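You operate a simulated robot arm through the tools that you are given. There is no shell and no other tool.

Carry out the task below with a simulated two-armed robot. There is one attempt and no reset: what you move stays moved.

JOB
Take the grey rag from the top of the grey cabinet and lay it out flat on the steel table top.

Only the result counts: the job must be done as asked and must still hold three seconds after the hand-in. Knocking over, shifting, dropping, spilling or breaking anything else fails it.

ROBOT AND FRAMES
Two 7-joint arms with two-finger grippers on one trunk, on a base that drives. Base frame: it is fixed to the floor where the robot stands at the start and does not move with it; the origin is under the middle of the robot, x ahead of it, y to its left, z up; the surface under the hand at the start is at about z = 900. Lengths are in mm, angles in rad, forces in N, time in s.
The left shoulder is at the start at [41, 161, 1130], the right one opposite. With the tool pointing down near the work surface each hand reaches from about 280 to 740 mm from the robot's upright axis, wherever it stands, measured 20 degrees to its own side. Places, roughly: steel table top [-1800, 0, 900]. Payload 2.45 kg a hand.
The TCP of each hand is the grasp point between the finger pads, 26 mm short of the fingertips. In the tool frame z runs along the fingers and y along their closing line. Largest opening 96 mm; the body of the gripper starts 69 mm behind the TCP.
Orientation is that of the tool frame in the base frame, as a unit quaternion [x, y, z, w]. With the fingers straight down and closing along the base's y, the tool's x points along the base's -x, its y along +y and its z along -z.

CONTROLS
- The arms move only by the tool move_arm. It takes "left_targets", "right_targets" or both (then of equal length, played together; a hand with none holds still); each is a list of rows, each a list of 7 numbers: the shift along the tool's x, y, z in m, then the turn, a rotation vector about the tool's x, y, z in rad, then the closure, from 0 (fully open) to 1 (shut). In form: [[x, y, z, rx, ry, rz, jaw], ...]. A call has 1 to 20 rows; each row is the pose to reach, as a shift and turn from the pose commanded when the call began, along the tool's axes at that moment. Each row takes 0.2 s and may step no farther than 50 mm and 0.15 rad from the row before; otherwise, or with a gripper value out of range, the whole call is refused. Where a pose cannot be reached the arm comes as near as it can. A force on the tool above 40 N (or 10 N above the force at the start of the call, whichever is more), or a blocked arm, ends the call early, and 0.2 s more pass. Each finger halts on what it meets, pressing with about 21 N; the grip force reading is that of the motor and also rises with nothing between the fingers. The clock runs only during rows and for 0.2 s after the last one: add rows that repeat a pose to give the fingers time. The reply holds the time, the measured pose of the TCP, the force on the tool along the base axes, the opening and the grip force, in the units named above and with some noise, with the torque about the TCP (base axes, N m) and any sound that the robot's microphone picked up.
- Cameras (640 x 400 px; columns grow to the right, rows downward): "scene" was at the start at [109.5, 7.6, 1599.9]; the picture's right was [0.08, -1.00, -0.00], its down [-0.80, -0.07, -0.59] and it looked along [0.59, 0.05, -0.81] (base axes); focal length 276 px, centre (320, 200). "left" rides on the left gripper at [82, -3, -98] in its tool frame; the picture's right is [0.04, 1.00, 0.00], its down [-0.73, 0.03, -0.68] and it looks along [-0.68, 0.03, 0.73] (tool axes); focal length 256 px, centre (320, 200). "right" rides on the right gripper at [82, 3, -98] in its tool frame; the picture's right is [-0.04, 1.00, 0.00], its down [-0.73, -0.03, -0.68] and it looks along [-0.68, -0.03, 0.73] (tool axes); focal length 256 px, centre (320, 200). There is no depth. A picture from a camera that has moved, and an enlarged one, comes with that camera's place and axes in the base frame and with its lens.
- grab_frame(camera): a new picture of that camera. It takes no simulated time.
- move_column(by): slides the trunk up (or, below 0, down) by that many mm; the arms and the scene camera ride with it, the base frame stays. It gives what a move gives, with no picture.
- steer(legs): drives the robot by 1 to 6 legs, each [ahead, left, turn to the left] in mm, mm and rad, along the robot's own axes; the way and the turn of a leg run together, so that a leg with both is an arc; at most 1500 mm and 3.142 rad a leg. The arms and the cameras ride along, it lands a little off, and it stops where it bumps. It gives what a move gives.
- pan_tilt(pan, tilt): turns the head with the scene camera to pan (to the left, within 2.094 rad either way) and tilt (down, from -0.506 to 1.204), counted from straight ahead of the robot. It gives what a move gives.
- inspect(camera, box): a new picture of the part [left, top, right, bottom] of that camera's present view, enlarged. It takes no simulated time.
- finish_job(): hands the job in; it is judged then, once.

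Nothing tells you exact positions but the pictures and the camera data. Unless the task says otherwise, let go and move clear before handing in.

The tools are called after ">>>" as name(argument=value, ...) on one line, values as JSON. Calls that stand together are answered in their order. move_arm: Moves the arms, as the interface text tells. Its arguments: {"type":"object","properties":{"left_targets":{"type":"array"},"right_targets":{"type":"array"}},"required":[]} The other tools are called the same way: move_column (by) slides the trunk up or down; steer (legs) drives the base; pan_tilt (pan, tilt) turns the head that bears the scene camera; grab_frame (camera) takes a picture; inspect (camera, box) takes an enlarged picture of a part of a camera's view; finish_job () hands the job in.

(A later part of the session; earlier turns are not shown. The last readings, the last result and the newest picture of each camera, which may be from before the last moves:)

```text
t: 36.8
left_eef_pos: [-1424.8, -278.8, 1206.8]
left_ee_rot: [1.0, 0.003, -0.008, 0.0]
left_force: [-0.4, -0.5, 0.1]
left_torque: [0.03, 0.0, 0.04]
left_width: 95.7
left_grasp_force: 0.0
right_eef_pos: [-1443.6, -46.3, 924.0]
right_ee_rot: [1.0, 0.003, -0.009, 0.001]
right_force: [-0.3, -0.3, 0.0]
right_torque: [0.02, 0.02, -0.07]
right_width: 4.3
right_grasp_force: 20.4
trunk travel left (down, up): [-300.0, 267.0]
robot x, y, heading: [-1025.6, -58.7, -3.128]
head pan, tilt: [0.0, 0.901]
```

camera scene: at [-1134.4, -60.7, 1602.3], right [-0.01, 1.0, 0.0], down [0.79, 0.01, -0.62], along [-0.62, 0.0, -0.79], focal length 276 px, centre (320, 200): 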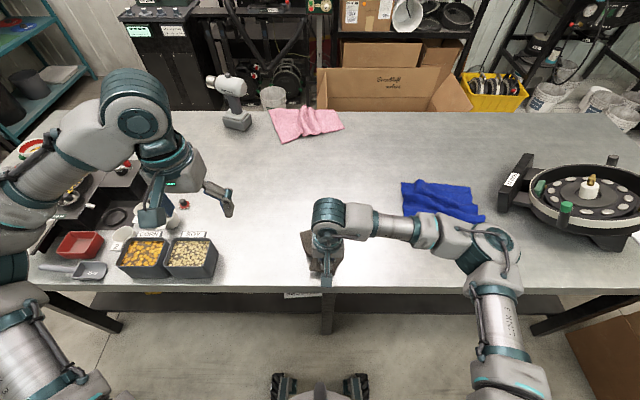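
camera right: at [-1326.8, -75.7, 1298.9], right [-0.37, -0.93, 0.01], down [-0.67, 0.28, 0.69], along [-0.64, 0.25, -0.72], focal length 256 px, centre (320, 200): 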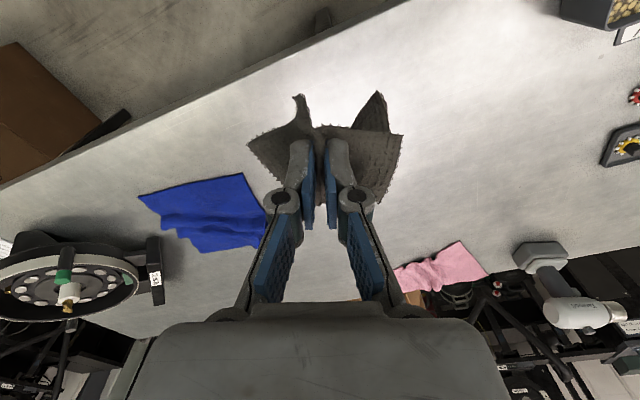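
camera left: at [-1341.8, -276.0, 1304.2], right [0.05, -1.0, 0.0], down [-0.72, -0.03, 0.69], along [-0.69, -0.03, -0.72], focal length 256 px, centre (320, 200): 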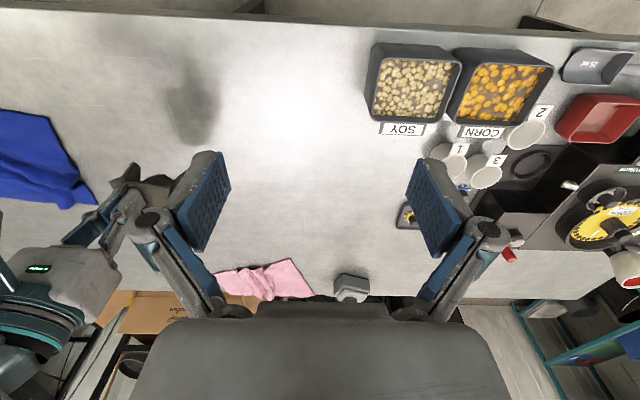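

>>> move_arm(right_targets=[[0.001, 0, 0.002, 0, 0, 0, 1.0], [0.002, 0, 0.004, 0, 0, 0, 1.0]])

>>> inspect(camera="right", box=[200, 40, 440, 220])

```text
t: 37.4
left_eef_pos: [-1425.4, -280.2, 1206.1]
left_ee_rot: [1.0, 0.002, -0.007, 0.0]
left_force: [-0.3, 0.3, -0.3]
left_torque: [0.02, -0.02, 0.01]
left_width: 95.8
left_grasp_force: 0.1
right_eef_pos: [-1441.2, -45.6, 918.9]
right_ee_rot: [1.0, 0.003, -0.008, 0.002]
right_force: [-0.6, 0.3, 0.2]
right_torque: [0.01, 0.01, -0.07]
right_width: 4.5
right_grasp_force: 21.1
trunk travel left (down, up): [-300.0, 267.0]
robot x, y, heading: [-1022.0, -57.5, -3.129]
head pan, tilt: [0.0, 0.901]
```

```text
2.22 times, centred on (320, 130) of right
camera zoom: at [-1357.8, -49.5, 1016.4], right [-0.03, -1.0, 0.0], down [-0.72, 0.03, 0.69], along [-0.69, 0.02, -0.72], focal length 569 px, centre (320, 356)
```

zoom: 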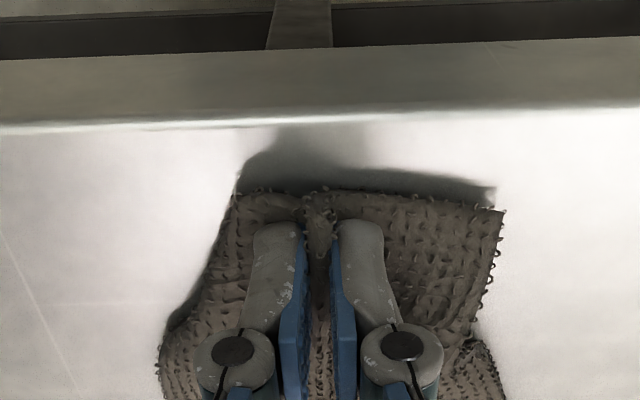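

No contact yet, so the table is a little lower than 900. I continue gently.

>>> move_arm(right_targets=[[0.001, 0, 0.002, 0, 0, 0, 1.0], [0.002, 0, 0.004, 0, 0, 0, 1.0]])

```text
t: 38.0
left_eef_pos: [-1424.5, -279.8, 1206.5]
left_ee_rot: [1.0, 0.003, -0.007, 0.0]
left_force: [0.6, 0.2, -0.1]
left_torque: [-0.03, 0.04, 0.0]
left_width: 96.0
left_grasp_force: 0.0
right_eef_pos: [-1439.5, -46.1, 915.8]
right_ee_rot: [1.0, 0.003, -0.009, 0.001]
right_force: [-0.9, -0.7, -0.2]
right_torque: [0.0, -0.03, -0.11]
right_width: 4.4
right_grasp_force: 20.9
trunk travel left (down, up): [-300.0, 267.0]
robot x, y, heading: [-1026.2, -59.0, -3.133]
head pan, tilt: [0.0, 0.901]
```

>>> move_arm(right_targets=[[0.0, 0, 0.002, 0, 0, 0, 1.0], [0.0, 0, 0.004, 0, 0, 0, 1.0]])

>>> inspect(camera="right", box=[200, 40, 440, 220])

```text
t: 38.6
left_eef_pos: [-1423.4, -280.3, 1206.7]
left_ee_rot: [1.0, 0.003, -0.007, 0.001]
left_force: [-0.1, -1.1, -0.3]
left_torque: [-0.01, -0.01, 0.01]
left_width: 95.8
left_grasp_force: 0.0
right_eef_pos: [-1439.8, -45.5, 911.6]
right_ee_rot: [1.0, 0.003, -0.009, 0.001]
right_force: [1.1, -0.5, 2.0]
right_torque: [0.0, 0.02, -0.06]
right_width: 4.2
right_grasp_force: 20.7
trunk travel left (down, up): [-300.0, 267.0]
robot x, y, heading: [-1022.5, -57.9, -3.139]
head pan, tilt: [0.0, 0.901]
```

```text
2.22 times, centred on (320, 130) of right
camera zoom: at [-1355.8, -49.2, 1008.7], right [-0.03, -1.0, 0.0], down [-0.72, 0.03, 0.69], along [-0.69, 0.02, -0.72], focal length 569 px, centre (320, 356)
```

zoom: 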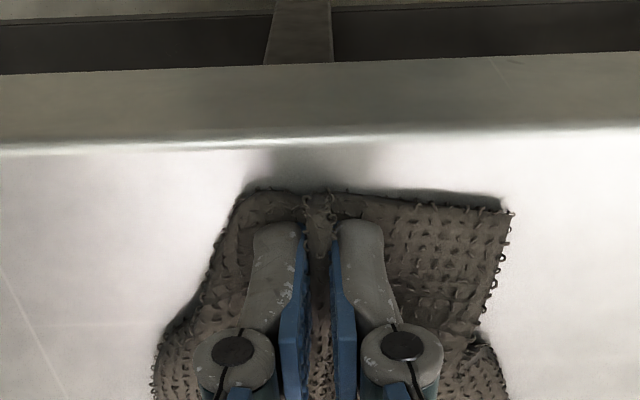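

First contact at TCP z ≈ 911 (table about 885). I press a touch more, then open slowly so the fingertips spread the fold outward.

>>> move_arm(right_targets=[[0.0, 0, 0.001, 0, 0, 0, 1.0], [0.0, 0, 0.0015, 0, 0, 0, 1.0]])

```text
t: 39.2
left_eef_pos: [-1424.2, -281.0, 1206.2]
left_ee_rot: [1.0, 0.002, -0.006, 0.001]
left_force: [-0.9, -0.4, -0.8]
left_torque: [0.0, -0.02, 0.0]
left_width: 96.1
left_grasp_force: 0.0
right_eef_pos: [-1440.1, -45.7, 909.8]
right_ee_rot: [1.0, 0.003, -0.008, 0.002]
right_force: [-0.1, -0.2, 5.0]
right_torque: [0.01, 0.04, -0.05]
right_width: 4.4
right_grasp_force: 21.1
trunk travel left (down, up): [-300.0, 267.0]
robot x, y, heading: [-1022.3, -62.2, -3.133]
head pan, tilt: [0.0, 0.901]
```

>>> move_arm(right_targets=[[0.0, 0, 0.0005, 0, 0, 0, 0.94], [0.0, 0, 0.0005, 0, 0, 0, 0.86], [0.0, 0, 0.0005, 0, 0, 0, 0.78], [0.0, 0, 0.0005, 0, 0, 0, 0.7], [0.0, 0, 0.0005, 0, 0, 0, 0.62], [0.0, 0, 0.0005, 0, 0, 0, 0.54]])

>>> inspect(camera="right", box=[200, 40, 440, 220])

>>> grab_frame(camera="left")

```text
t: 40.6
left_eef_pos: [-1424.3, -279.8, 1207.0]
left_ee_rot: [1.0, 0.002, -0.007, -0.001]
left_force: [-1.2, 0.8, -0.4]
left_torque: [0.02, 0.02, 0.02]
left_width: 96.0
left_grasp_force: 0.1
right_eef_pos: [-1440.6, -45.4, 910.1]
right_ee_rot: [1.0, 0.003, -0.007, 0.001]
right_force: [0.6, 0.7, 3.3]
right_torque: [0.01, 0.0, -0.03]
right_width: 44.6
right_grasp_force: 0.1
trunk travel left (down, up): [-300.0, 267.0]
robot x, y, heading: [-1028.3, -61.5, -3.134]
head pan, tilt: [0.0, 0.901]
```

```text
2.22 times, centred on (320, 130) of right
camera zoom: at [-1355.4, -48.7, 1006.1], right [-0.03, -1.0, 0.0], down [-0.72, 0.03, 0.69], along [-0.69, 0.02, -0.72], focal length 569 px, centre (320, 356)
```

zoom: 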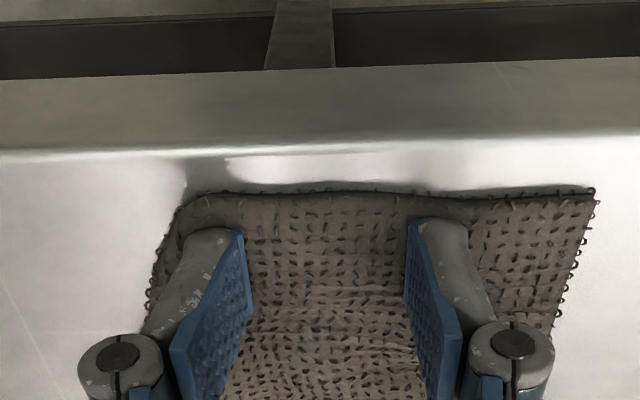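

```text
taken
camera left: at [-1340.8, -276.8, 1304.2], right [0.05, -1.0, 0.0], down [-0.72, -0.03, 0.69], along [-0.69, -0.03, -0.72], focal length 256 px, centre (320, 200)
```

left: 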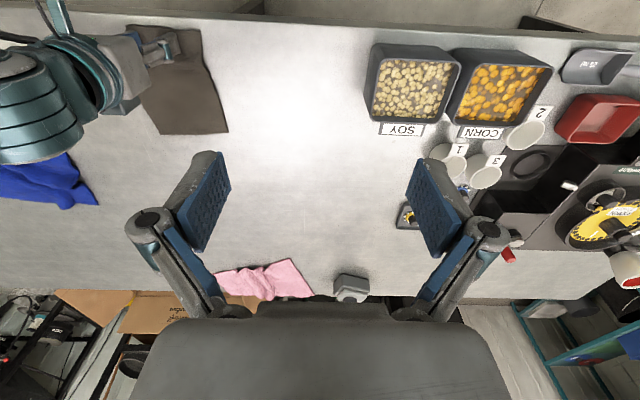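

The fold opened out and the rag lies spread. I lift the hand straight up and look at the result.

>>> move_arm(right_targets=[[0.0, 0, -0.003, 0, 0, 0, 0.54], [0.0, 0, -0.01, 0, 0, 0, 0.54], [0.0, 0, -0.03, 0, 0, 0, 0.54], [0.0, 0, -0.07, 0, 0, 0, 0.54], [0.0, 0, -0.12, 0, 0, 0, 0.54], [0.0, 0, -0.17, 0, 0, 0, 0.54], [0.0, 0, -0.22, 0, 0, 0, 0.54]])

>>> grab_frame(camera="right")

>>> grab_frame(camera="scene")

>>> inspect(camera="left", box=[100, 0, 280, 160])

```text
t: 42.2
left_eef_pos: [-1425.6, -279.9, 1205.8]
left_ee_rot: [1.0, 0.003, -0.007, 0.001]
left_force: [0.3, -0.5, 0.4]
left_torque: [0.0, 0.04, -0.08]
left_width: 95.9
left_grasp_force: 0.0
right_eef_pos: [-1436.4, -46.4, 1129.6]
right_ee_rot: [1.0, 0.003, -0.008, 0.002]
right_force: [-0.1, -0.7, -0.1]
right_torque: [0.0, 0.04, -0.02]
right_width: 43.9
right_grasp_force: 0.0
trunk travel left (down, up): [-300.0, 267.0]
robot x, y, heading: [-1028.5, -62.3, -3.143]
head pan, tilt: [0.0, 0.901]
```

```text
taken
camera right: at [-1351.4, -49.4, 1226.4], right [-0.03, -1.0, 0.0], down [-0.72, 0.03, 0.69], along [-0.69, 0.02, -0.72], focal length 256 px, centre (320, 200)
```

right: 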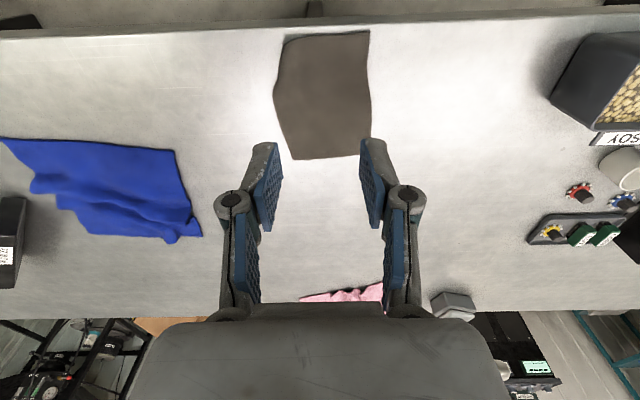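

```text
taken
camera scene: at [-1133.5, -61.6, 1602.4], right [-0.01, 1.0, 0.0], down [0.79, 0.01, -0.62], along [-0.62, 0.0, -0.79], focal length 276 px, centre (320, 200)
```

scene: 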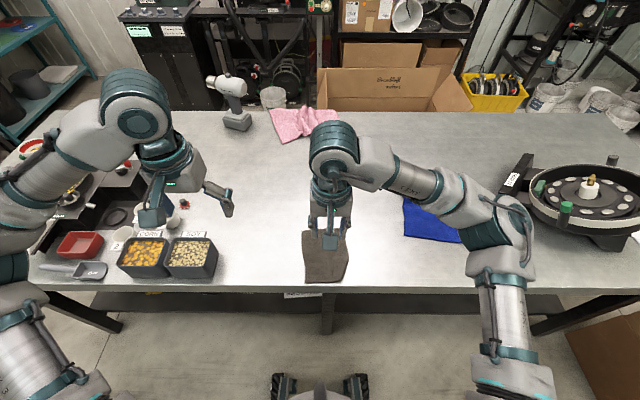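

```text
2.50 times, centred on (190, 80) of left
camera zoom: at [-1340.2, -277.5, 1304.4], right [0.05, -1.0, 0.0], down [-0.72, -0.03, 0.69], along [-0.69, -0.03, -0.72], focal length 640 px, centre (645, 500)
```

zoom: 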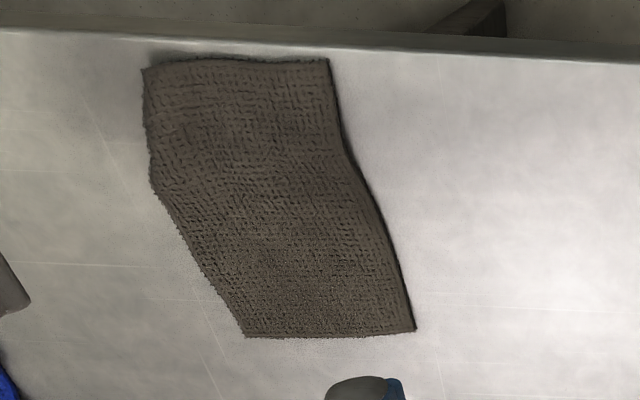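

The rag is spread out with only slight waviness. I take a closer look to judge its flatness.

>>> inspect(camera="right", box=[240, 10, 420, 170])

>>> inspect(camera="scene", box=[280, 210, 380, 300])

```text
2.50 times, centred on (330, 90) of right
camera zoom: at [-1351.4, -49.4, 1226.4], right [-0.03, -1.0, 0.0], down [-0.72, 0.03, 0.69], along [-0.69, 0.02, -0.72], focal length 640 px, centre (295, 475)
```

zoom: 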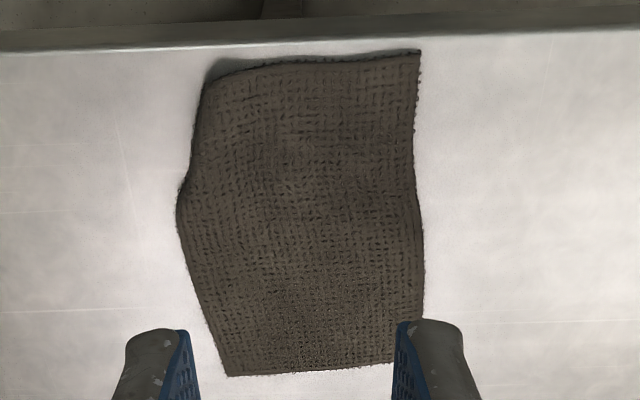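

```text
4.44 times, centred on (330, 255) of scene
camera zoom: at [-1133.5, -61.6, 1602.4], right [-0.01, 1.0, 0.0], down [0.79, 0.01, -0.62], along [-0.62, 0.0, -0.79], focal length 1229 px, centre (276, -44)
```

zoom: 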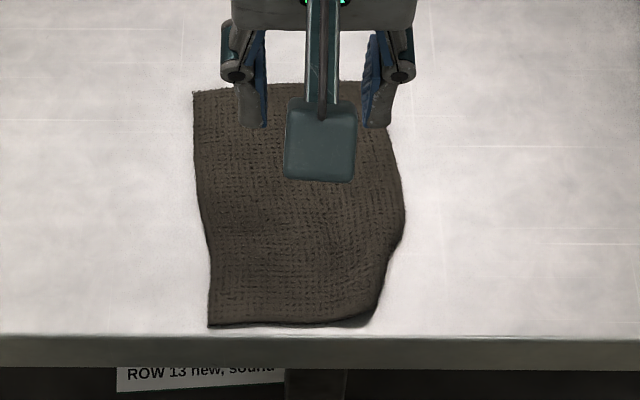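

The near right corner (C, about [-1424,-8]) looks pulled in by about 20 mm and slightly arched. I bring the right wrist camera close for a better look, staying on the robot side of the rag.

>>> move_arm(right_targets=[[0.03, -0.02, 0.0, 0, 0, 0, 0.3], [0.06, -0.039, 0.03, 0, 0, 0, 0.0], [0.06, -0.039, 0.075, 0, 0, 0, 0.0], [0.06, -0.039, 0.12, 0, 0, 0, 0.0], [0.06, -0.039, 0.16, 0, 0, 0, 0.0], [0.06, -0.039, 0.18, 0, 0, 0, 0.0]])

>>> grab_frame(camera="right")

>>> inspect(camera="right", box=[220, 120, 420, 260])

```text
t: 43.6
left_eef_pos: [-1426.0, -279.9, 1204.8]
left_ee_rot: [1.0, 0.002, -0.007, 0.0]
left_force: [-0.5, -0.8, 0.1]
left_torque: [0.01, -0.03, -0.03]
left_width: 96.0
left_grasp_force: 0.1
right_eef_pos: [-1379.8, -5.0, 949.7]
right_ee_rot: [1.0, 0.002, -0.008, 0.001]
right_force: [-0.3, -0.3, 0.4]
right_torque: [-0.04, 0.02, 0.01]
right_width: 95.7
right_grasp_force: 0.0
trunk travel left (down, up): [-300.0, 267.0]
robot x, y, heading: [-1024.8, -61.9, -3.137]
head pan, tilt: [0.0, 0.901]
```

```text
taken
camera right: at [-1295.6, -8.8, 1045.7], right [-0.03, -1.0, 0.0], down [-0.72, 0.03, 0.69], along [-0.69, 0.02, -0.72], focal length 256 px, centre (320, 200)
```

right: 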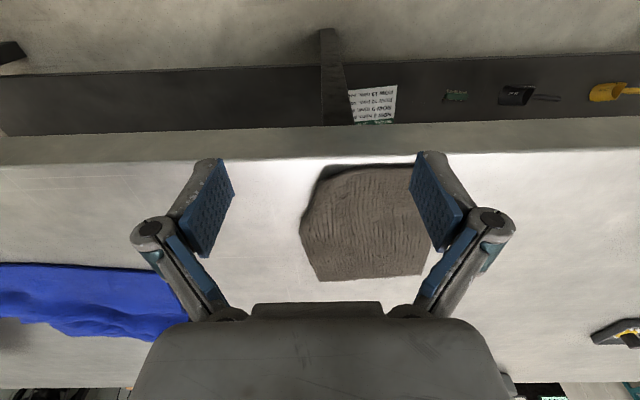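

```text
2.86 times, centred on (320, 190) of right
camera zoom: at [-1295.6, -8.8, 1045.7], right [-0.03, -1.0, 0.0], down [-0.72, 0.03, 0.69], along [-0.69, 0.02, -0.72], focal length 731 px, centre (320, 229)
```

zoom: 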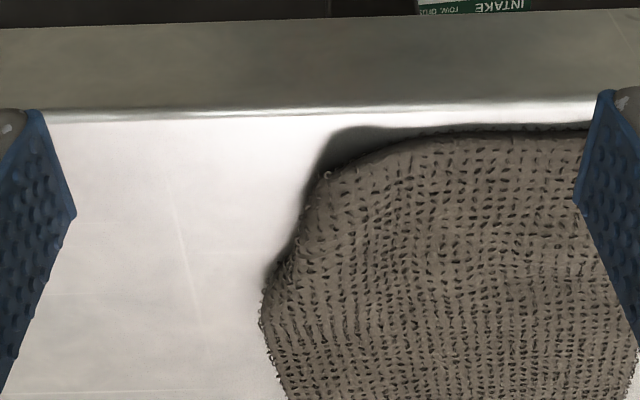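

The near-right corner appears to be either raised or tucked under. I tilt the right hand for a lower viewing angle of that corner, keeping clear of the rag.

>>> move_arm(right_targets=[[0.015, 0, -0.01, 0, -0.1, 0, 0.0], [0.03, 0, -0.01, 0, -0.2, 0, 0.0], [0.045, 0, -0.01, 0, -0.3, 0, 0.0], [0.055, 0, -0.005, 0, -0.4, 0, 0.0], [0.055, 0, 0.0, 0, -0.45, 0, 0.0]])

>>> grab_frame(camera="right")

>>> inspect(camera="right", box=[220, 60, 420, 200])

```text
t: 44.8
left_eef_pos: [-1424.6, -281.1, 1205.0]
left_ee_rot: [1.0, 0.002, -0.007, 0.0]
left_force: [-0.6, 0.7, 0.8]
left_torque: [0.02, 0.0, -0.05]
left_width: 96.1
left_grasp_force: 0.0
right_eef_pos: [-1338.6, -21.3, 945.5]
right_ee_rot: [0.973, 0.001, -0.231, 0.001]
right_force: [0.6, -0.1, 0.0]
right_torque: [0.03, 0.02, 0.0]
right_width: 96.0
right_grasp_force: 0.1
right hand out of reach, approached as far as the arm can: row 4, 5
trunk travel left (down, up): [-300.0, 267.0]
robot x, y, heading: [-1025.6, -59.7, -3.133]
head pan, tilt: [0.0, 0.901]
```

```text
taken
camera right: at [-1220.5, -24.8, 998.3], right [-0.03, -1.0, 0.02], down [-0.35, 0.03, 0.94], along [-0.94, 0.02, -0.35], focal length 256 px, centre (320, 200)
```

right: 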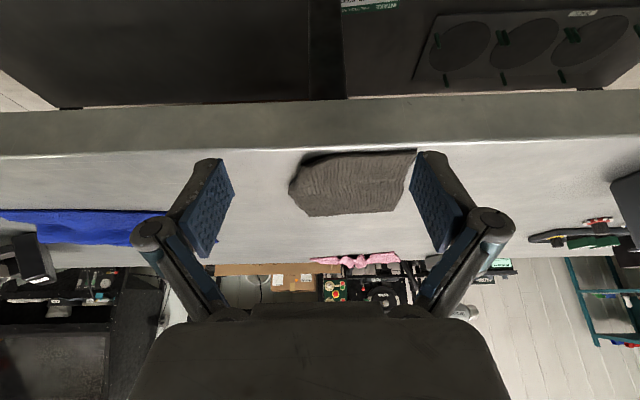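

```text
2.86 times, centred on (320, 130) of right
camera zoom: at [-1220.5, -24.8, 998.3], right [-0.03, -1.0, 0.02], down [-0.35, 0.03, 0.94], along [-0.94, 0.02, -0.35], focal length 731 px, centre (320, 400)
```

zoom: 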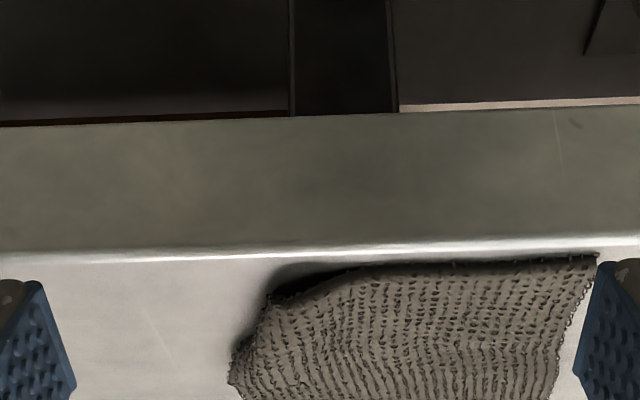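

>>> inspect(camera="right", box=[280, 140, 350, 200])

>>> inspect(camera="right", box=[280, 140, 430, 230])

>>> inspect(camera="scene", box=[290, 225, 370, 295])

```text
6.67 times, centred on (315, 170) of right
camera zoom: at [-1220.5, -24.8, 998.3], right [-0.03, -1.0, 0.02], down [-0.35, 0.03, 0.94], along [-0.94, 0.02, -0.35], focal length 1707 px, centre (353, 400)
```

zoom: 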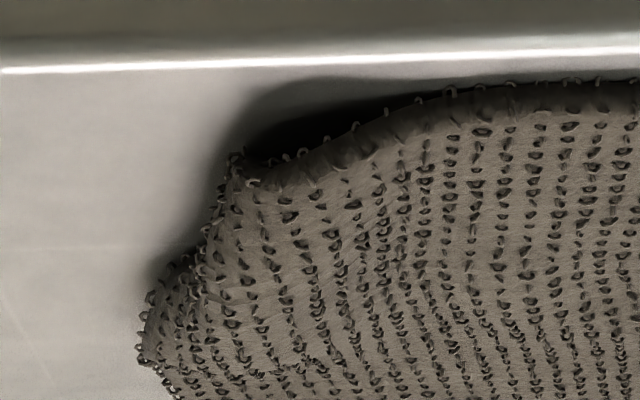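

```text
4.27 times, centred on (355, 185) of right
camera zoom: at [-1220.5, -24.8, 998.3], right [-0.03, -1.0, 0.02], down [-0.35, 0.03, 0.94], along [-0.94, 0.02, -0.35], focal length 1092 px, centre (171, 264)
```

zoom: 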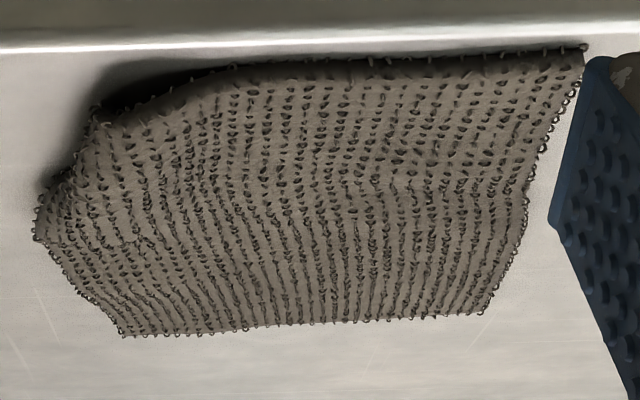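

```text
5.71 times, centred on (330, 260) of scene
camera zoom: at [-1134.3, -61.6, 1602.3], right [-0.01, 1.0, 0.0], down [0.79, 0.01, -0.62], along [-0.62, 0.0, -0.79], focal length 1580 px, centre (263, -143)
```

zoom: 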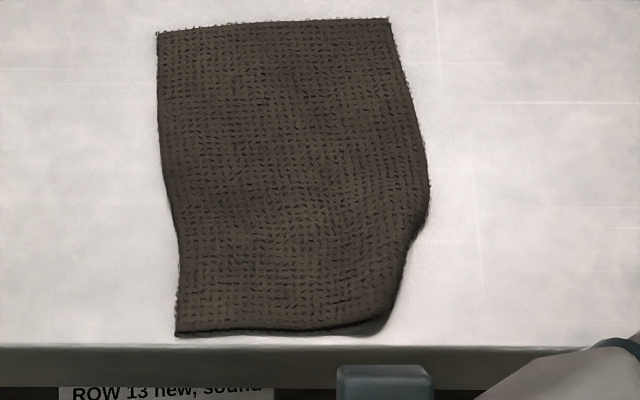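

The view confirms the near-right corner is tucked under by about 20–25 mm; the far half lies flat. I'll bring the hand upright above the near edge again to re-pinch it, lift a little so the corner springs free, and re-lay it.

>>> move_arm(right_targets=[[-0.026, 0.01, -0.004, 0, 0.11, 0, 0.3], [-0.052, 0.02, -0.008, 0, 0.22, 0, 0.53], [-0.078, 0.03, -0.009, 0, 0.34, 0, 0.53], [-0.104, 0.039, -0.0085, 0, 0.45, 0, 0.53], [-0.104, 0.039, -0.0085, 0, 0.45, 0, 0.53]])

>>> grab_frame(camera="right")

```text
t: 46.0
left_eef_pos: [-1423.8, -278.9, 1206.5]
left_ee_rot: [1.0, 0.003, -0.008, 0.0]
left_force: [0.6, 0.3, -0.3]
left_torque: [0.0, 0.0, 0.02]
left_width: 96.0
left_grasp_force: 0.0
right_eef_pos: [-1426.0, -60.4, 1001.4]
right_ee_rot: [1.0, 0.004, -0.009, 0.001]
right_force: [0.1, 0.0, -0.2]
right_torque: [0.01, 0.02, 0.01]
right_width: 44.8
right_grasp_force: 0.0
trunk travel left (down, up): [-300.0, 267.0]
robot x, y, heading: [-1025.1, -62.3, -3.134]
head pan, tilt: [0.0, 0.901]
```

```text
taken
camera right: at [-1343.1, -63.1, 1099.3], right [-0.03, -1.0, 0.0], down [-0.72, 0.03, 0.69], along [-0.69, 0.02, -0.72], focal length 256 px, centre (320, 200)
```

right: 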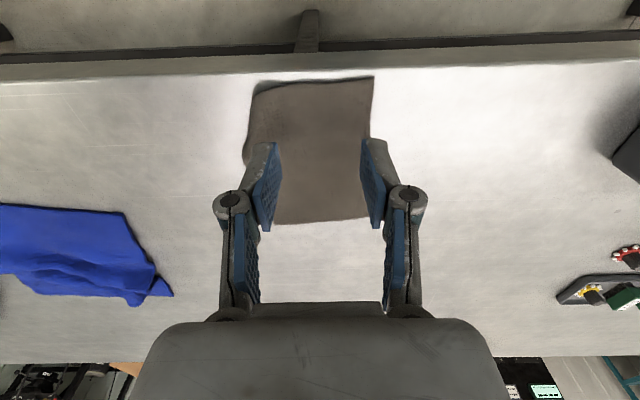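

Good alignment. I lower to just above the cloth, then to light contact.

>>> move_arm(right_targets=[[0, 0, 0.03, 0, 0, 0, 0.53], [0, 0, 0.06, 0, 0, 0, 0.53], [0, 0, 0.08, 0, 0, 0, 0.53], [0, 0, 0.087, 0, 0, 0, 0.53], [0, 0, 0.09, 0, 0, 0, 0.53]])

>>> inspect(camera="right", box=[200, 40, 440, 220])

```text
t: 47.2
left_eef_pos: [-1424.5, -280.1, 1206.9]
left_ee_rot: [1.0, 0.002, -0.007, 0.0]
left_force: [0.9, -0.1, 0.6]
left_torque: [0.02, -0.02, 0.0]
left_width: 95.8
left_grasp_force: 0.2
right_eef_pos: [-1430.4, -61.5, 911.7]
right_ee_rot: [1.0, 0.003, -0.009, 0.001]
right_force: [0.4, -0.4, 0.9]
right_torque: [-0.01, 0.01, 0.0]
right_width: 45.1
right_grasp_force: 0.2
trunk travel left (down, up): [-300.0, 267.0]
robot x, y, heading: [-1023.2, -58.8, -3.132]
head pan, tilt: [0.0, 0.901]
```

```text
2.22 times, centred on (320, 130) of right
camera zoom: at [-1345.6, -64.6, 1008.4], right [-0.03, -1.0, 0.0], down [-0.72, 0.03, 0.69], along [-0.69, 0.02, -0.72], focal length 569 px, centre (320, 356)
```

zoom: 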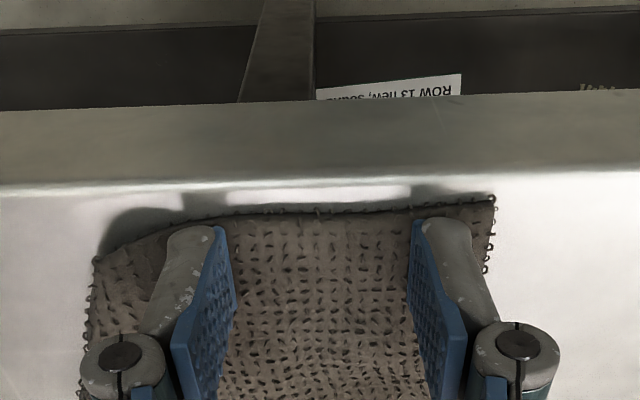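

>>> move_arm(right_targets=[[0, 0, 0.0015, 0, 0, 0, 0.53], [0, 0, 0.003, 0, 0, 0, 0.53]])

```text
t: 47.8
left_eef_pos: [-1424.5, -279.1, 1206.5]
left_ee_rot: [1.0, 0.002, -0.007, 0.0]
left_force: [-0.2, 0.2, 0.4]
left_torque: [0.0, 0.01, -0.03]
left_width: 95.9
left_grasp_force: 0.0
right_eef_pos: [-1430.0, -62.3, 908.9]
right_ee_rot: [1.0, 0.002, -0.009, 0.001]
right_force: [0.4, 0.8, 2.9]
right_torque: [0.01, -0.01, 0.01]
right_width: 45.3
right_grasp_force: 0.6
trunk travel left (down, up): [-300.0, 267.0]
robot x, y, heading: [-1024.6, -61.4, -3.13]
head pan, tilt: [0.0, 0.901]
```

>>> move_arm(right_targets=[[0, 0, 0.0015, 0, 0, 0, 0.53], [0, 0, 0.003, 0, 0, 0, 0.53]])

```text
t: 48.4
left_eef_pos: [-1423.7, -279.4, 1206.8]
left_ee_rot: [1.0, 0.002, -0.008, 0.0]
left_force: [-1.0, 0.3, 0.8]
left_torque: [0.01, -0.03, -0.02]
left_width: 96.0
left_grasp_force: 0.1
right_eef_pos: [-1428.6, -61.7, 907.5]
right_ee_rot: [1.0, 0.002, -0.009, 0.002]
right_force: [-0.6, 0.6, 15.3]
right_torque: [0.0, -0.04, -0.03]
right_width: 45.6
right_grasp_force: 5.3
trunk travel left (down, up): [-300.0, 267.0]
robot x, y, heading: [-1027.1, -59.4, -3.134]
head pan, tilt: [0.0, 0.901]
```

Pressing at 15 N. I close slowly to form the pinch fold again.

>>> move_arm(right_targets=[[0, 0, 0, 0, 0, 0, 0.6], [0, 0, 0, 0, 0, 0, 0.68], [0, 0, 0, 0, 0, 0, 0.76], [0, 0, -0.0005, 0, 0, 0, 0.84], [0, 0, -0.001, 0, 0, 0, 0.92], [0, 0, -0.001, 0, 0, 0, 1.0]])

>>> inspect(camera="right", box=[200, 40, 440, 220])

```text
t: 49.8
left_eef_pos: [-1424.1, -279.8, 1207.1]
left_ee_rot: [1.0, 0.003, -0.008, 0.0]
left_force: [0.5, 0.5, 0.2]
left_torque: [-0.01, 0.0, -0.01]
left_width: 95.8
left_grasp_force: 0.0
right_eef_pos: [-1428.0, -60.4, 907.8]
right_ee_rot: [1.0, 0.003, -0.01, 0.003]
right_force: [-2.4, 1.0, 27.4]
right_torque: [-0.03, 0.04, -0.04]
right_width: 4.1
right_grasp_force: 21.0
trunk travel left (down, up): [-300.0, 267.0]
robot x, y, heading: [-1026.2, -59.7, -3.141]
head pan, tilt: [0.0, 0.901]
```

```text
2.22 times, centred on (320, 130) of right
camera zoom: at [-1344.3, -63.8, 1004.8], right [-0.03, -1.0, 0.0], down [-0.72, 0.03, 0.69], along [-0.69, 0.02, -0.72], focal length 569 px, centre (320, 356)
```

zoom: 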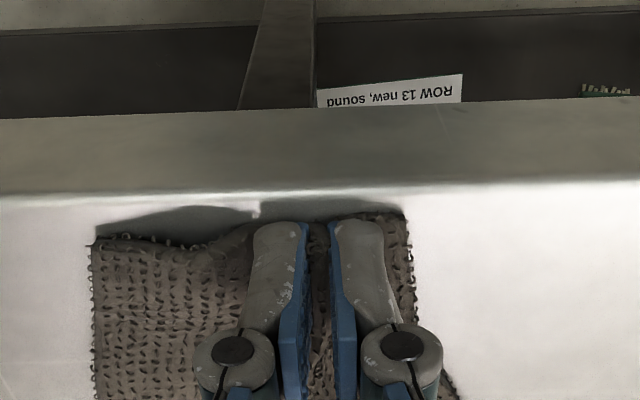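

Pinching pulled the cloth inward and untucked the corner: C now shows as a proper square corner at about [-1418,-7]. I ease the pressure and open slowly to spread the fold back out.

>>> move_arm(right_targets=[[0, 0, -0.001, 0, 0, 0, 1.0], [0, 0, -0.002, 0, 0, 0, 1.0]])

```text
t: 50.4
left_eef_pos: [-1424.8, -280.2, 1206.7]
left_ee_rot: [1.0, 0.003, -0.007, 0.0]
left_force: [-0.2, 0.1, -0.4]
left_torque: [-0.02, -0.02, 0.01]
left_width: 95.9
left_grasp_force: 0.1
right_eef_pos: [-1428.4, -59.5, 909.1]
right_ee_rot: [1.0, 0.003, -0.008, 0.002]
right_force: [-2.5, -0.5, 14.2]
right_torque: [-0.05, 0.06, 0.04]
right_width: 4.3
right_grasp_force: 20.6
trunk travel left (down, up): [-300.0, 267.0]
robot x, y, heading: [-1027.3, -59.7, -3.134]
head pan, tilt: [0.0, 0.901]
```

>>> move_arm(right_targets=[[0, 0, -0.0007, 0, 0, 0, 0.97], [0, 0, -0.0007, 0, 0, 0, 0.91], [0, 0, -0.0007, 0, 0, 0, 0.85], [0, 0, -0.0007, 0, 0, 0, 0.79], [0, 0, -0.0007, 0, 0, 0, 0.73], [0, 0, -0.0007, 0, 0, 0, 0.67]])

>>> inspect(camera="right", box=[200, 40, 440, 220])

```text
t: 51.8
left_eef_pos: [-1424.5, -280.4, 1207.0]
left_ee_rot: [1.0, 0.003, -0.007, 0.0]
left_force: [0.4, -0.3, 0.1]
left_torque: [-0.02, 0.02, 0.02]
left_width: 95.8
left_grasp_force: 0.0
right_eef_pos: [-1427.0, -60.6, 909.3]
right_ee_rot: [1.0, 0.003, -0.009, 0.001]
right_force: [0.4, -0.1, 5.4]
right_torque: [0.0, -0.05, -0.05]
right_width: 31.2
right_grasp_force: 0.0
trunk travel left (down, up): [-300.0, 267.0]
robot x, y, heading: [-1026.5, -60.6, -3.136]
head pan, tilt: [0.0, 0.901]
```

```text
2.22 times, centred on (320, 130) of right
camera zoom: at [-1344.7, -63.7, 1006.2], right [-0.03, -1.0, 0.0], down [-0.72, 0.03, 0.69], along [-0.69, 0.02, -0.72], focal length 569 px, centre (320, 356)
```

zoom: 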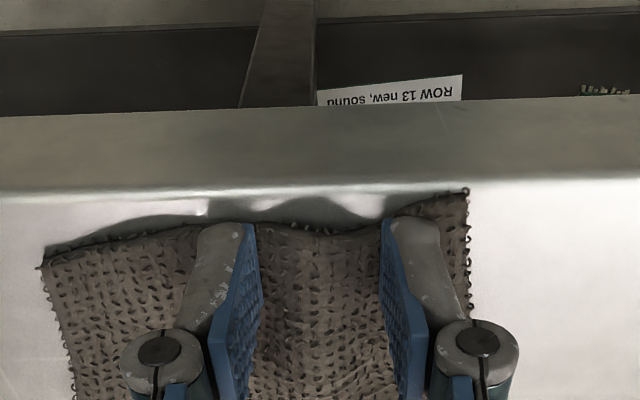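

The corner stays out as the fold opens. I continue spreading.

>>> move_arm(right_targets=[[0, 0, 0, 0, 0, 0, 0.61], [0, 0, 0, 0, 0, 0, 0.55], [0, 0, 0, 0, 0, 0, 0.5], [0, 0, 0, 0, 0, 0, 0.46], [0, 0, 0, 0, 0, 0, 0.46]])

>>> inspect(camera="right", box=[200, 40, 440, 220])

```text
t: 53.0
left_eef_pos: [-1424.4, -280.1, 1206.0]
left_ee_rot: [1.0, 0.003, -0.007, 0.0]
left_force: [0.4, 0.1, -0.4]
left_torque: [-0.01, 0.02, 0.01]
left_width: 95.8
left_grasp_force: 0.1
right_eef_pos: [-1429.1, -60.7, 909.1]
right_ee_rot: [1.0, 0.002, -0.008, 0.001]
right_force: [0.0, 0.1, 0.0]
right_torque: [0.01, 0.01, -0.01]
right_width: 51.6
right_grasp_force: 0.1
trunk travel left (down, up): [-300.0, 267.0]
robot x, y, heading: [-1026.1, -61.0, -3.129]
head pan, tilt: [0.0, 0.901]
```

```text
2.22 times, centred on (320, 130) of right
camera zoom: at [-1345.0, -63.8, 1006.2], right [-0.03, -1.0, 0.0], down [-0.72, 0.03, 0.69], along [-0.69, 0.02, -0.72], focal length 569 px, centre (320, 356)
```

zoom: 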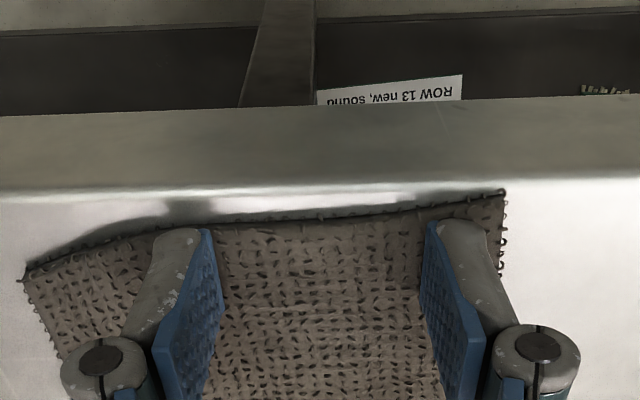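

The near edge is now nearly straight with both corners out. I lift the hand straight up and check.

>>> move_arm(right_targets=[[0, 0, -0.003, 0, 0, 0, 0.46], [0, 0, -0.01, 0, 0, 0, 0.46], [0, 0, -0.03, 0, 0, 0, 0.46], [0, 0, -0.07, 0, 0, 0, 0.46], [0, 0, -0.12, 0, 0, 0, 0.46], [0, 0, -0.17, 0, 0, 0, 0.46], [0, 0, -0.22, 0, 0, 0, 0.46]])

>>> inspect(camera="right", box=[220, 0, 430, 170])

>>> inspect(camera="left", box=[100, 0, 280, 160])

>>> inspect(camera="scene", box=[280, 210, 380, 300])

```text
t: 54.6
left_eef_pos: [-1424.2, -280.9, 1206.5]
left_ee_rot: [1.0, 0.003, -0.006, 0.0]
left_force: [0.1, -0.4, 0.0]
left_torque: [0.01, 0.01, 0.0]
left_width: 95.9
left_grasp_force: 0.1
right_eef_pos: [-1422.6, -60.0, 1130.5]
right_ee_rot: [1.0, 0.003, -0.009, 0.0]
right_force: [0.1, -0.6, 0.3]
right_torque: [0.0, 0.02, -0.01]
right_width: 52.1
right_grasp_force: 0.1
trunk travel left (down, up): [-300.0, 267.0]
robot x, y, heading: [-1023.8, -59.2, -3.132]
head pan, tilt: [0.0, 0.901]
```

```text
2.35 times, centred on (325, 85) of right
camera zoom: at [-1339.4, -61.8, 1226.8], right [-0.03, -1.0, 0.0], down [-0.72, 0.03, 0.69], along [-0.69, 0.02, -0.72], focal length 602 px, centre (308, 471)
```

zoom: 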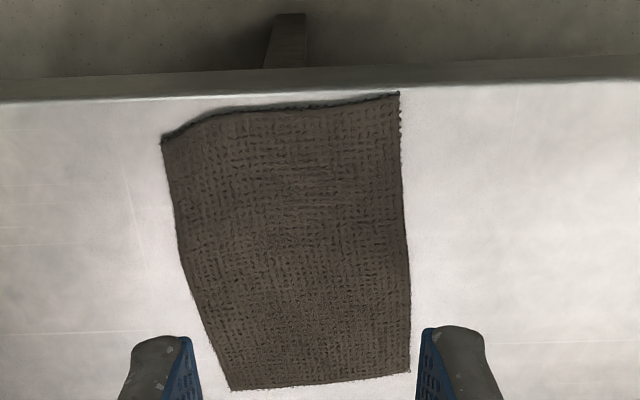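

```text
2.50 times, centred on (190, 80) of left
camera zoom: at [-1340.1, -277.6, 1304.5], right [0.05, -1.0, 0.0], down [-0.72, -0.03, 0.69], along [-0.69, -0.03, -0.72], focal length 640 px, centre (645, 500)
```

zoom: 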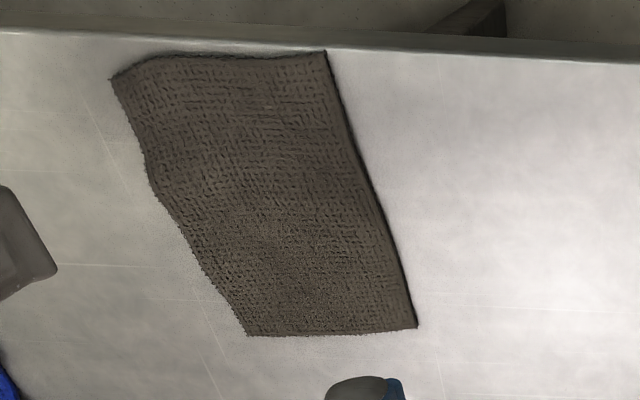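

```text
4.44 times, centred on (330, 255) of scene
camera zoom: at [-1133.4, -61.8, 1602.4], right [-0.01, 1.0, 0.0], down [0.79, 0.01, -0.62], along [-0.62, 0.0, -0.79], focal length 1229 px, centre (276, -44)
```

zoom: 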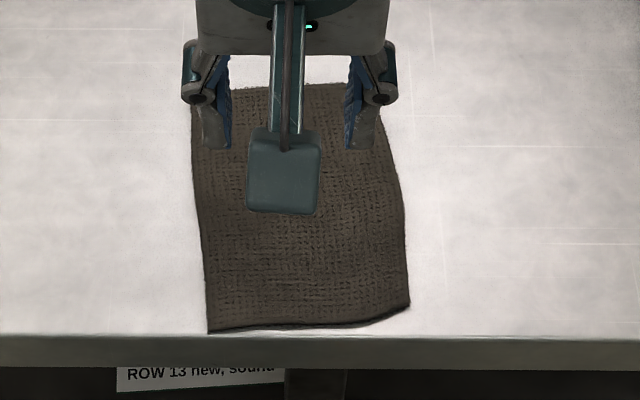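

All four corners now show, and the near edge measures its full ~122 mm. I check the remaining waviness from a low angle with the wrist camera.

>>> move_arm(right_targets=[[0.03, -0.02, 0.02, 0, 0, 0, 0.2], [0.06, -0.03, 0.055, 0, 0, 0, 0.0], [0.075, -0.035, 0.1, 0, -0.1, 0, 0.0], [0.08, -0.035, 0.14, 0, -0.2, 0, 0.0], [0.085, -0.035, 0.165, 0, -0.3, 0, 0.0], [0.085, -0.035, 0.175, 0, -0.43, 0, 0.0]])

>>> inspect(camera="right", box=[260, 120, 440, 230])

>>> inspect(camera="scene", box=[290, 225, 370, 295])

```text
t: 56.0
left_eef_pos: [-1425.2, -280.5, 1205.5]
left_ee_rot: [1.0, 0.003, -0.007, 0.0]
left_force: [-0.1, 0.2, -0.8]
left_torque: [-0.03, -0.03, 0.0]
left_width: 95.8
left_grasp_force: 0.0
right_eef_pos: [-1344.1, -24.0, 951.4]
right_ee_rot: [0.975, 0.002, -0.222, 0.002]
right_force: [0.2, 0.7, 0.3]
right_torque: [0.07, -0.03, -0.04]
right_width: 96.2
right_grasp_force: 0.1
trunk travel left (down, up): [-300.0, 267.0]
robot x, y, heading: [-1022.7, -61.1, -3.134]
head pan, tilt: [0.0, 0.901]
```

```text
3.56 times, centred on (350, 175) of right
camera zoom: at [-1226.1, -27.8, 1004.4], right [-0.03, -1.0, 0.02], down [-0.37, 0.03, 0.93], along [-0.93, 0.02, -0.37], focal length 910 px, centre (213, 289)
```

zoom: 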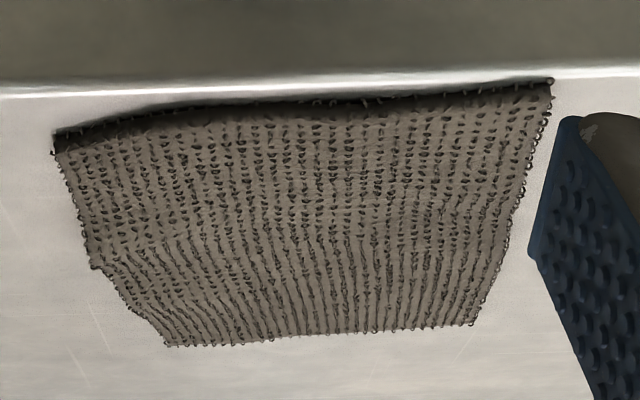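

```text
5.71 times, centred on (330, 260) of scene
camera zoom: at [-1133.7, -61.2, 1602.3], right [-0.01, 1.0, 0.0], down [0.79, 0.01, -0.62], along [-0.62, 0.0, -0.79], focal length 1580 px, centre (263, -143)
```

zoom: 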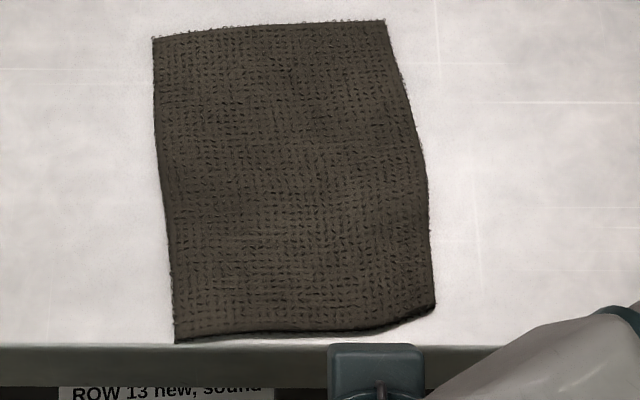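

The rag is now a clean, nearly flat rectangle, but its near-left corner sits only a few mm from the table's front edge (x ≈ -1400). I'll place spread fingertips near the far edge and drag the rag about 90 mm further onto the table, so the cloth trails in tension and stays flat.

>>> move_arm(right_targets=[[-0.031, 0.003, -0.018, 0, 0.12, 0, 0.1], [-0.0614, 0.006, -0.0355, 0, 0.24, 0, 0.27], [-0.1018, 0.0125, -0.0161, 0, 0.36, 0, 0.27], [-0.1421, 0.019, 0.0033, 0, 0.43, 0, 0.27], [-0.1825, 0.0255, 0.0226, 0, 0.43, 0, 0.27], [-0.2228, 0.032, 0.042, 0, 0.43, 0, 0.27]])

>>> grab_frame(camera="right")

>>> grab_frame(camera="scene")

```text
t: 57.4
left_eef_pos: [-1426.6, -280.7, 1205.0]
left_ee_rot: [1.0, 0.003, -0.006, 0.0]
left_force: [0.3, -1.3, 0.1]
left_torque: [0.03, -0.01, 0.01]
left_width: 96.0
left_grasp_force: 0.0
right_eef_pos: [-1563.0, -57.5, 1012.1]
right_ee_rot: [1.0, 0.004, -0.008, 0.001]
right_force: [-0.1, -0.8, 0.2]
right_torque: [0.0, -0.01, -0.01]
right_width: 70.2
right_grasp_force: 0.2
trunk travel left (down, up): [-300.0, 267.0]
robot x, y, heading: [-1029.2, -62.3, -3.136]
head pan, tilt: [0.0, 0.901]
```

```text
taken
camera right: at [-1479.1, -61.0, 1108.3], right [-0.03, -1.0, 0.0], down [-0.72, 0.03, 0.69], along [-0.69, 0.02, -0.72], focal length 256 px, centre (320, 200)
```

right: 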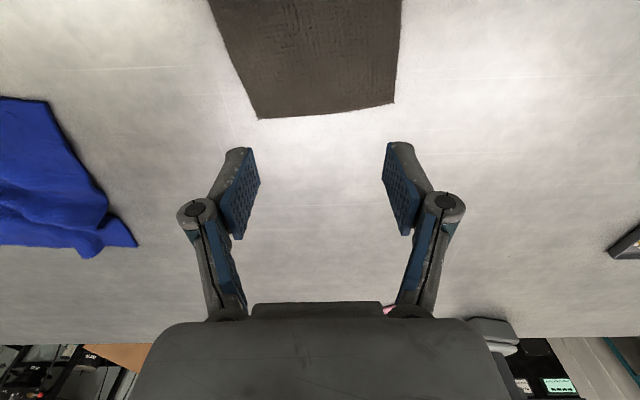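

```text
taken
camera scene: at [-1136.8, -62.4, 1602.1], right [-0.01, 1.0, 0.0], down [0.79, 0.01, -0.62], along [-0.62, 0.0, -0.79], focal length 276 px, centre (320, 200)
```

scene: 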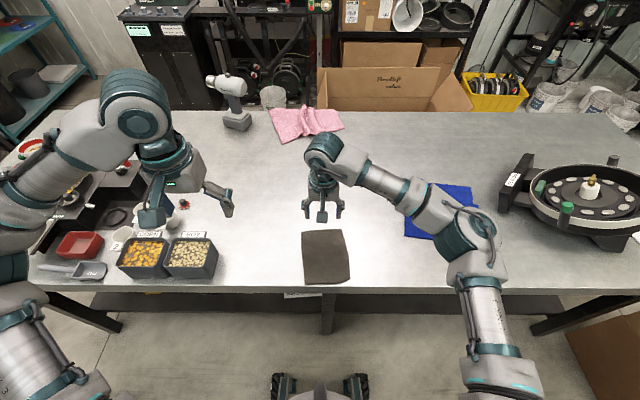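

The fingers line up with the far edge. I lower to just above the cloth, then to light contact.

>>> move_arm(right_targets=[[0.004, 0.002, 0.04, 0, 0, 0, 0.27], [0.006, 0.004, 0.075, 0, 0, 0, 0.27], [0.006, 0.004, 0.092, 0, 0, 0, 0.27], [0.006, 0.004, 0.098, 0, 0, 0, 0.27]])

>>> inspect(camera="right", box=[180, 60, 460, 240])

```text
t: 58.4
left_eef_pos: [-1424.5, -280.4, 1206.0]
left_ee_rot: [1.0, 0.003, -0.007, 0.0]
left_force: [-0.1, 0.0, 0.4]
left_torque: [0.0, 0.02, 0.01]
left_width: 95.9
left_grasp_force: 0.0
right_eef_pos: [-1559.5, -63.8, 912.8]
right_ee_rot: [1.0, 0.003, -0.009, 0.001]
right_force: [-0.3, 0.4, -0.2]
right_torque: [-0.02, 0.0, 0.0]
right_width: 70.1
right_grasp_force: 0.0
trunk travel left (down, up): [-300.0, 267.0]
robot x, y, heading: [-1027.5, -62.1, -3.137]
head pan, tilt: [0.0, 0.901]
```

```text
2.22 times, centred on (320, 150) of right
camera zoom: at [-1475.3, -66.2, 1009.3], right [-0.03, -1.0, 0.0], down [-0.72, 0.03, 0.69], along [-0.69, 0.02, -0.72], focal length 569 px, centre (320, 311)
```

zoom: 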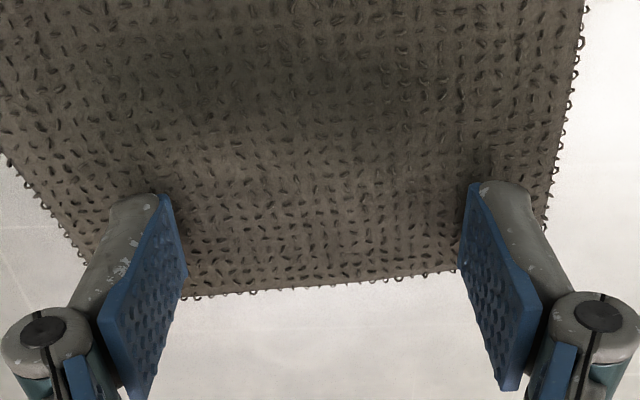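

>>> move_arm(right_targets=[[0, 0, 0.002, 0, 0, 0, 0.27], [0, 0, 0.004, 0, 0, 0, 0.27]])

```text
t: 59.0
left_eef_pos: [-1426.2, -280.0, 1206.1]
left_ee_rot: [1.0, 0.003, -0.007, 0.0]
left_force: [-0.6, -0.3, 0.4]
left_torque: [-0.01, 0.02, 0.02]
left_width: 96.1
left_grasp_force: 0.0
right_eef_pos: [-1558.1, -63.7, 908.6]
right_ee_rot: [1.0, 0.002, -0.009, 0.001]
right_force: [0.4, -0.2, 0.2]
right_torque: [-0.01, -0.03, 0.0]
right_width: 70.1
right_grasp_force: 0.2
trunk travel left (down, up): [-300.0, 267.0]
robot x, y, heading: [-1024.8, -62.7, -3.138]
head pan, tilt: [0.0, 0.901]
```

>>> move_arm(right_targets=[[0, 0, 0.001, 0, 0, 0, 0.27], [0, 0, 0.002, 0, 0, 0, 0.27], [0, 0, 0.003, 0, 0, 0, 0.27]])

```text
t: 59.8
left_eef_pos: [-1424.9, -279.6, 1206.5]
left_ee_rot: [1.0, 0.002, -0.007, -0.001]
left_force: [-0.2, 0.2, 0.4]
left_torque: [-0.01, 0.0, -0.01]
left_width: 96.0
left_grasp_force: 0.2
right_eef_pos: [-1558.6, -61.3, 907.1]
right_ee_rot: [1.0, 0.003, -0.009, 0.001]
right_force: [-1.0, 0.3, -0.3]
right_torque: [0.0, 0.0, -0.02]
right_width: 70.1
right_grasp_force: 0.0
trunk travel left (down, up): [-300.0, 267.0]
robot x, y, heading: [-1025.5, -58.2, -3.136]
head pan, tilt: [0.0, 0.901]
```

>>> move_arm(right_targets=[[0, 0, 0.001, 0, 0, 0, 0.27], [0, 0, 0.002, 0, 0, 0, 0.27]])

```text
t: 60.4
left_eef_pos: [-1424.2, -279.9, 1207.5]
left_ee_rot: [1.0, 0.003, -0.006, 0.001]
left_force: [0.5, -0.7, 0.8]
left_torque: [0.0, -0.01, 0.01]
left_width: 96.1
left_grasp_force: 0.0
right_eef_pos: [-1558.8, -63.8, 904.8]
right_ee_rot: [1.0, 0.002, -0.009, 0.001]
right_force: [0.0, 0.5, 1.2]
right_torque: [0.0, -0.01, 0.01]
right_width: 70.8
right_grasp_force: 0.6
trunk travel left (down, up): [-300.0, 267.0]
robot x, y, heading: [-1029.3, -61.5, -3.131]
head pan, tilt: [0.0, 0.901]
```

>>> move_arm(right_targets=[[0, 0, 0.001, 0, 0, 0, 0.27], [0, 0, 0.0018, 0, 0, 0, 0.27]])

```text
t: 61.0
left_eef_pos: [-1424.5, -278.9, 1206.2]
left_ee_rot: [1.0, 0.003, -0.007, 0.0]
left_force: [-0.4, -0.1, 0.1]
left_torque: [-0.01, 0.01, 0.0]
left_width: 96.2
left_grasp_force: 0.1
right_eef_pos: [-1557.5, -63.8, 902.7]
right_ee_rot: [1.0, 0.002, -0.009, 0.003]
right_force: [-0.6, 0.6, 9.0]
right_torque: [-0.02, -0.03, 0.0]
right_width: 69.7
right_grasp_force: 6.6
trunk travel left (down, up): [-300.0, 267.0]
robot x, y, heading: [-1024.6, -61.2, -3.14]
head pan, tilt: [0.0, 0.901]
```

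Pressing at 9 N. I drag forward slowly, first 20 mm, and check that the cloth follows.

>>> move_arm(right_targets=[[-0.005, 0, 0.0001, 0, 0, 0, 0.27], [-0.01, 0, 0.0002, 0, 0, 0, 0.27], [-0.015, 0, 0.0003, 0, 0, 0, 0.27], [-0.02, 0, 0.0004, 0, 0, 0, 0.27]])

>>> inspect(camera="right", box=[180, 60, 460, 240])

>>> inspect(camera="scene", box=[280, 210, 380, 300])

```text
t: 62.0
left_eef_pos: [-1424.3, -280.7, 1206.3]
left_ee_rot: [1.0, 0.003, -0.007, 0.0]
left_force: [-0.1, 1.1, -0.6]
left_torque: [-0.01, 0.02, -0.01]
left_width: 96.1
left_grasp_force: 0.1
right_eef_pos: [-1579.7, -61.7, 903.6]
right_ee_rot: [1.0, 0.002, -0.009, 0.001]
right_force: [-0.5, -0.6, 4.3]
right_torque: [-0.03, -0.01, -0.01]
right_width: 71.6
right_grasp_force: 0.5
trunk travel left (down, up): [-300.0, 267.0]
robot x, y, heading: [-1026.6, -59.1, -3.138]
head pan, tilt: [0.0, 0.901]
```

```text
2.22 times, centred on (320, 150) of right
camera zoom: at [-1494.4, -65.6, 1000.0], right [-0.03, -1.0, 0.0], down [-0.72, 0.03, 0.69], along [-0.69, 0.02, -0.72], focal length 569 px, centre (320, 311)
```

zoom: 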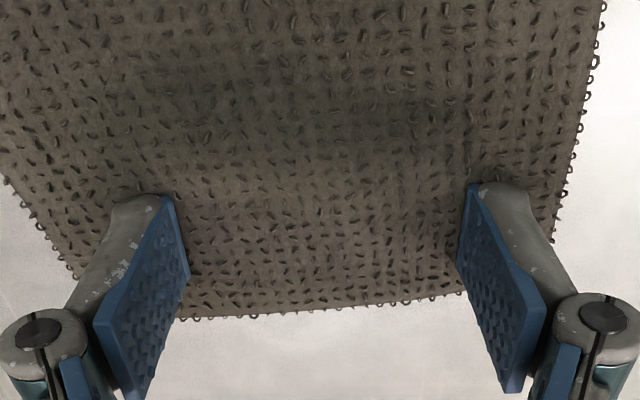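

```text
4.44 times, centred on (330, 255) of scene
camera zoom: at [-1133.7, -61.3, 1602.4], right [-0.01, 1.0, 0.0], down [0.79, 0.01, -0.62], along [-0.62, 0.0, -0.79], focal length 1229 px, centre (276, -44)
```

zoom: 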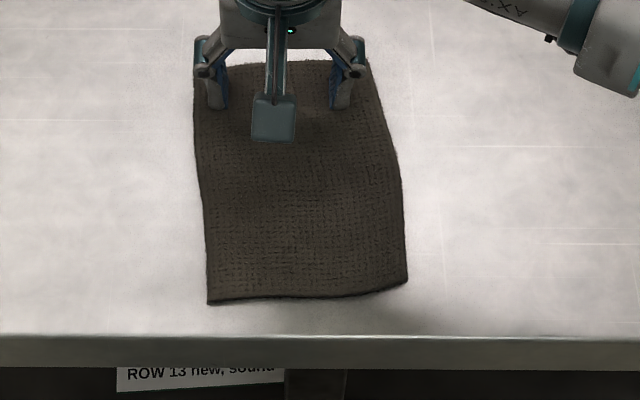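

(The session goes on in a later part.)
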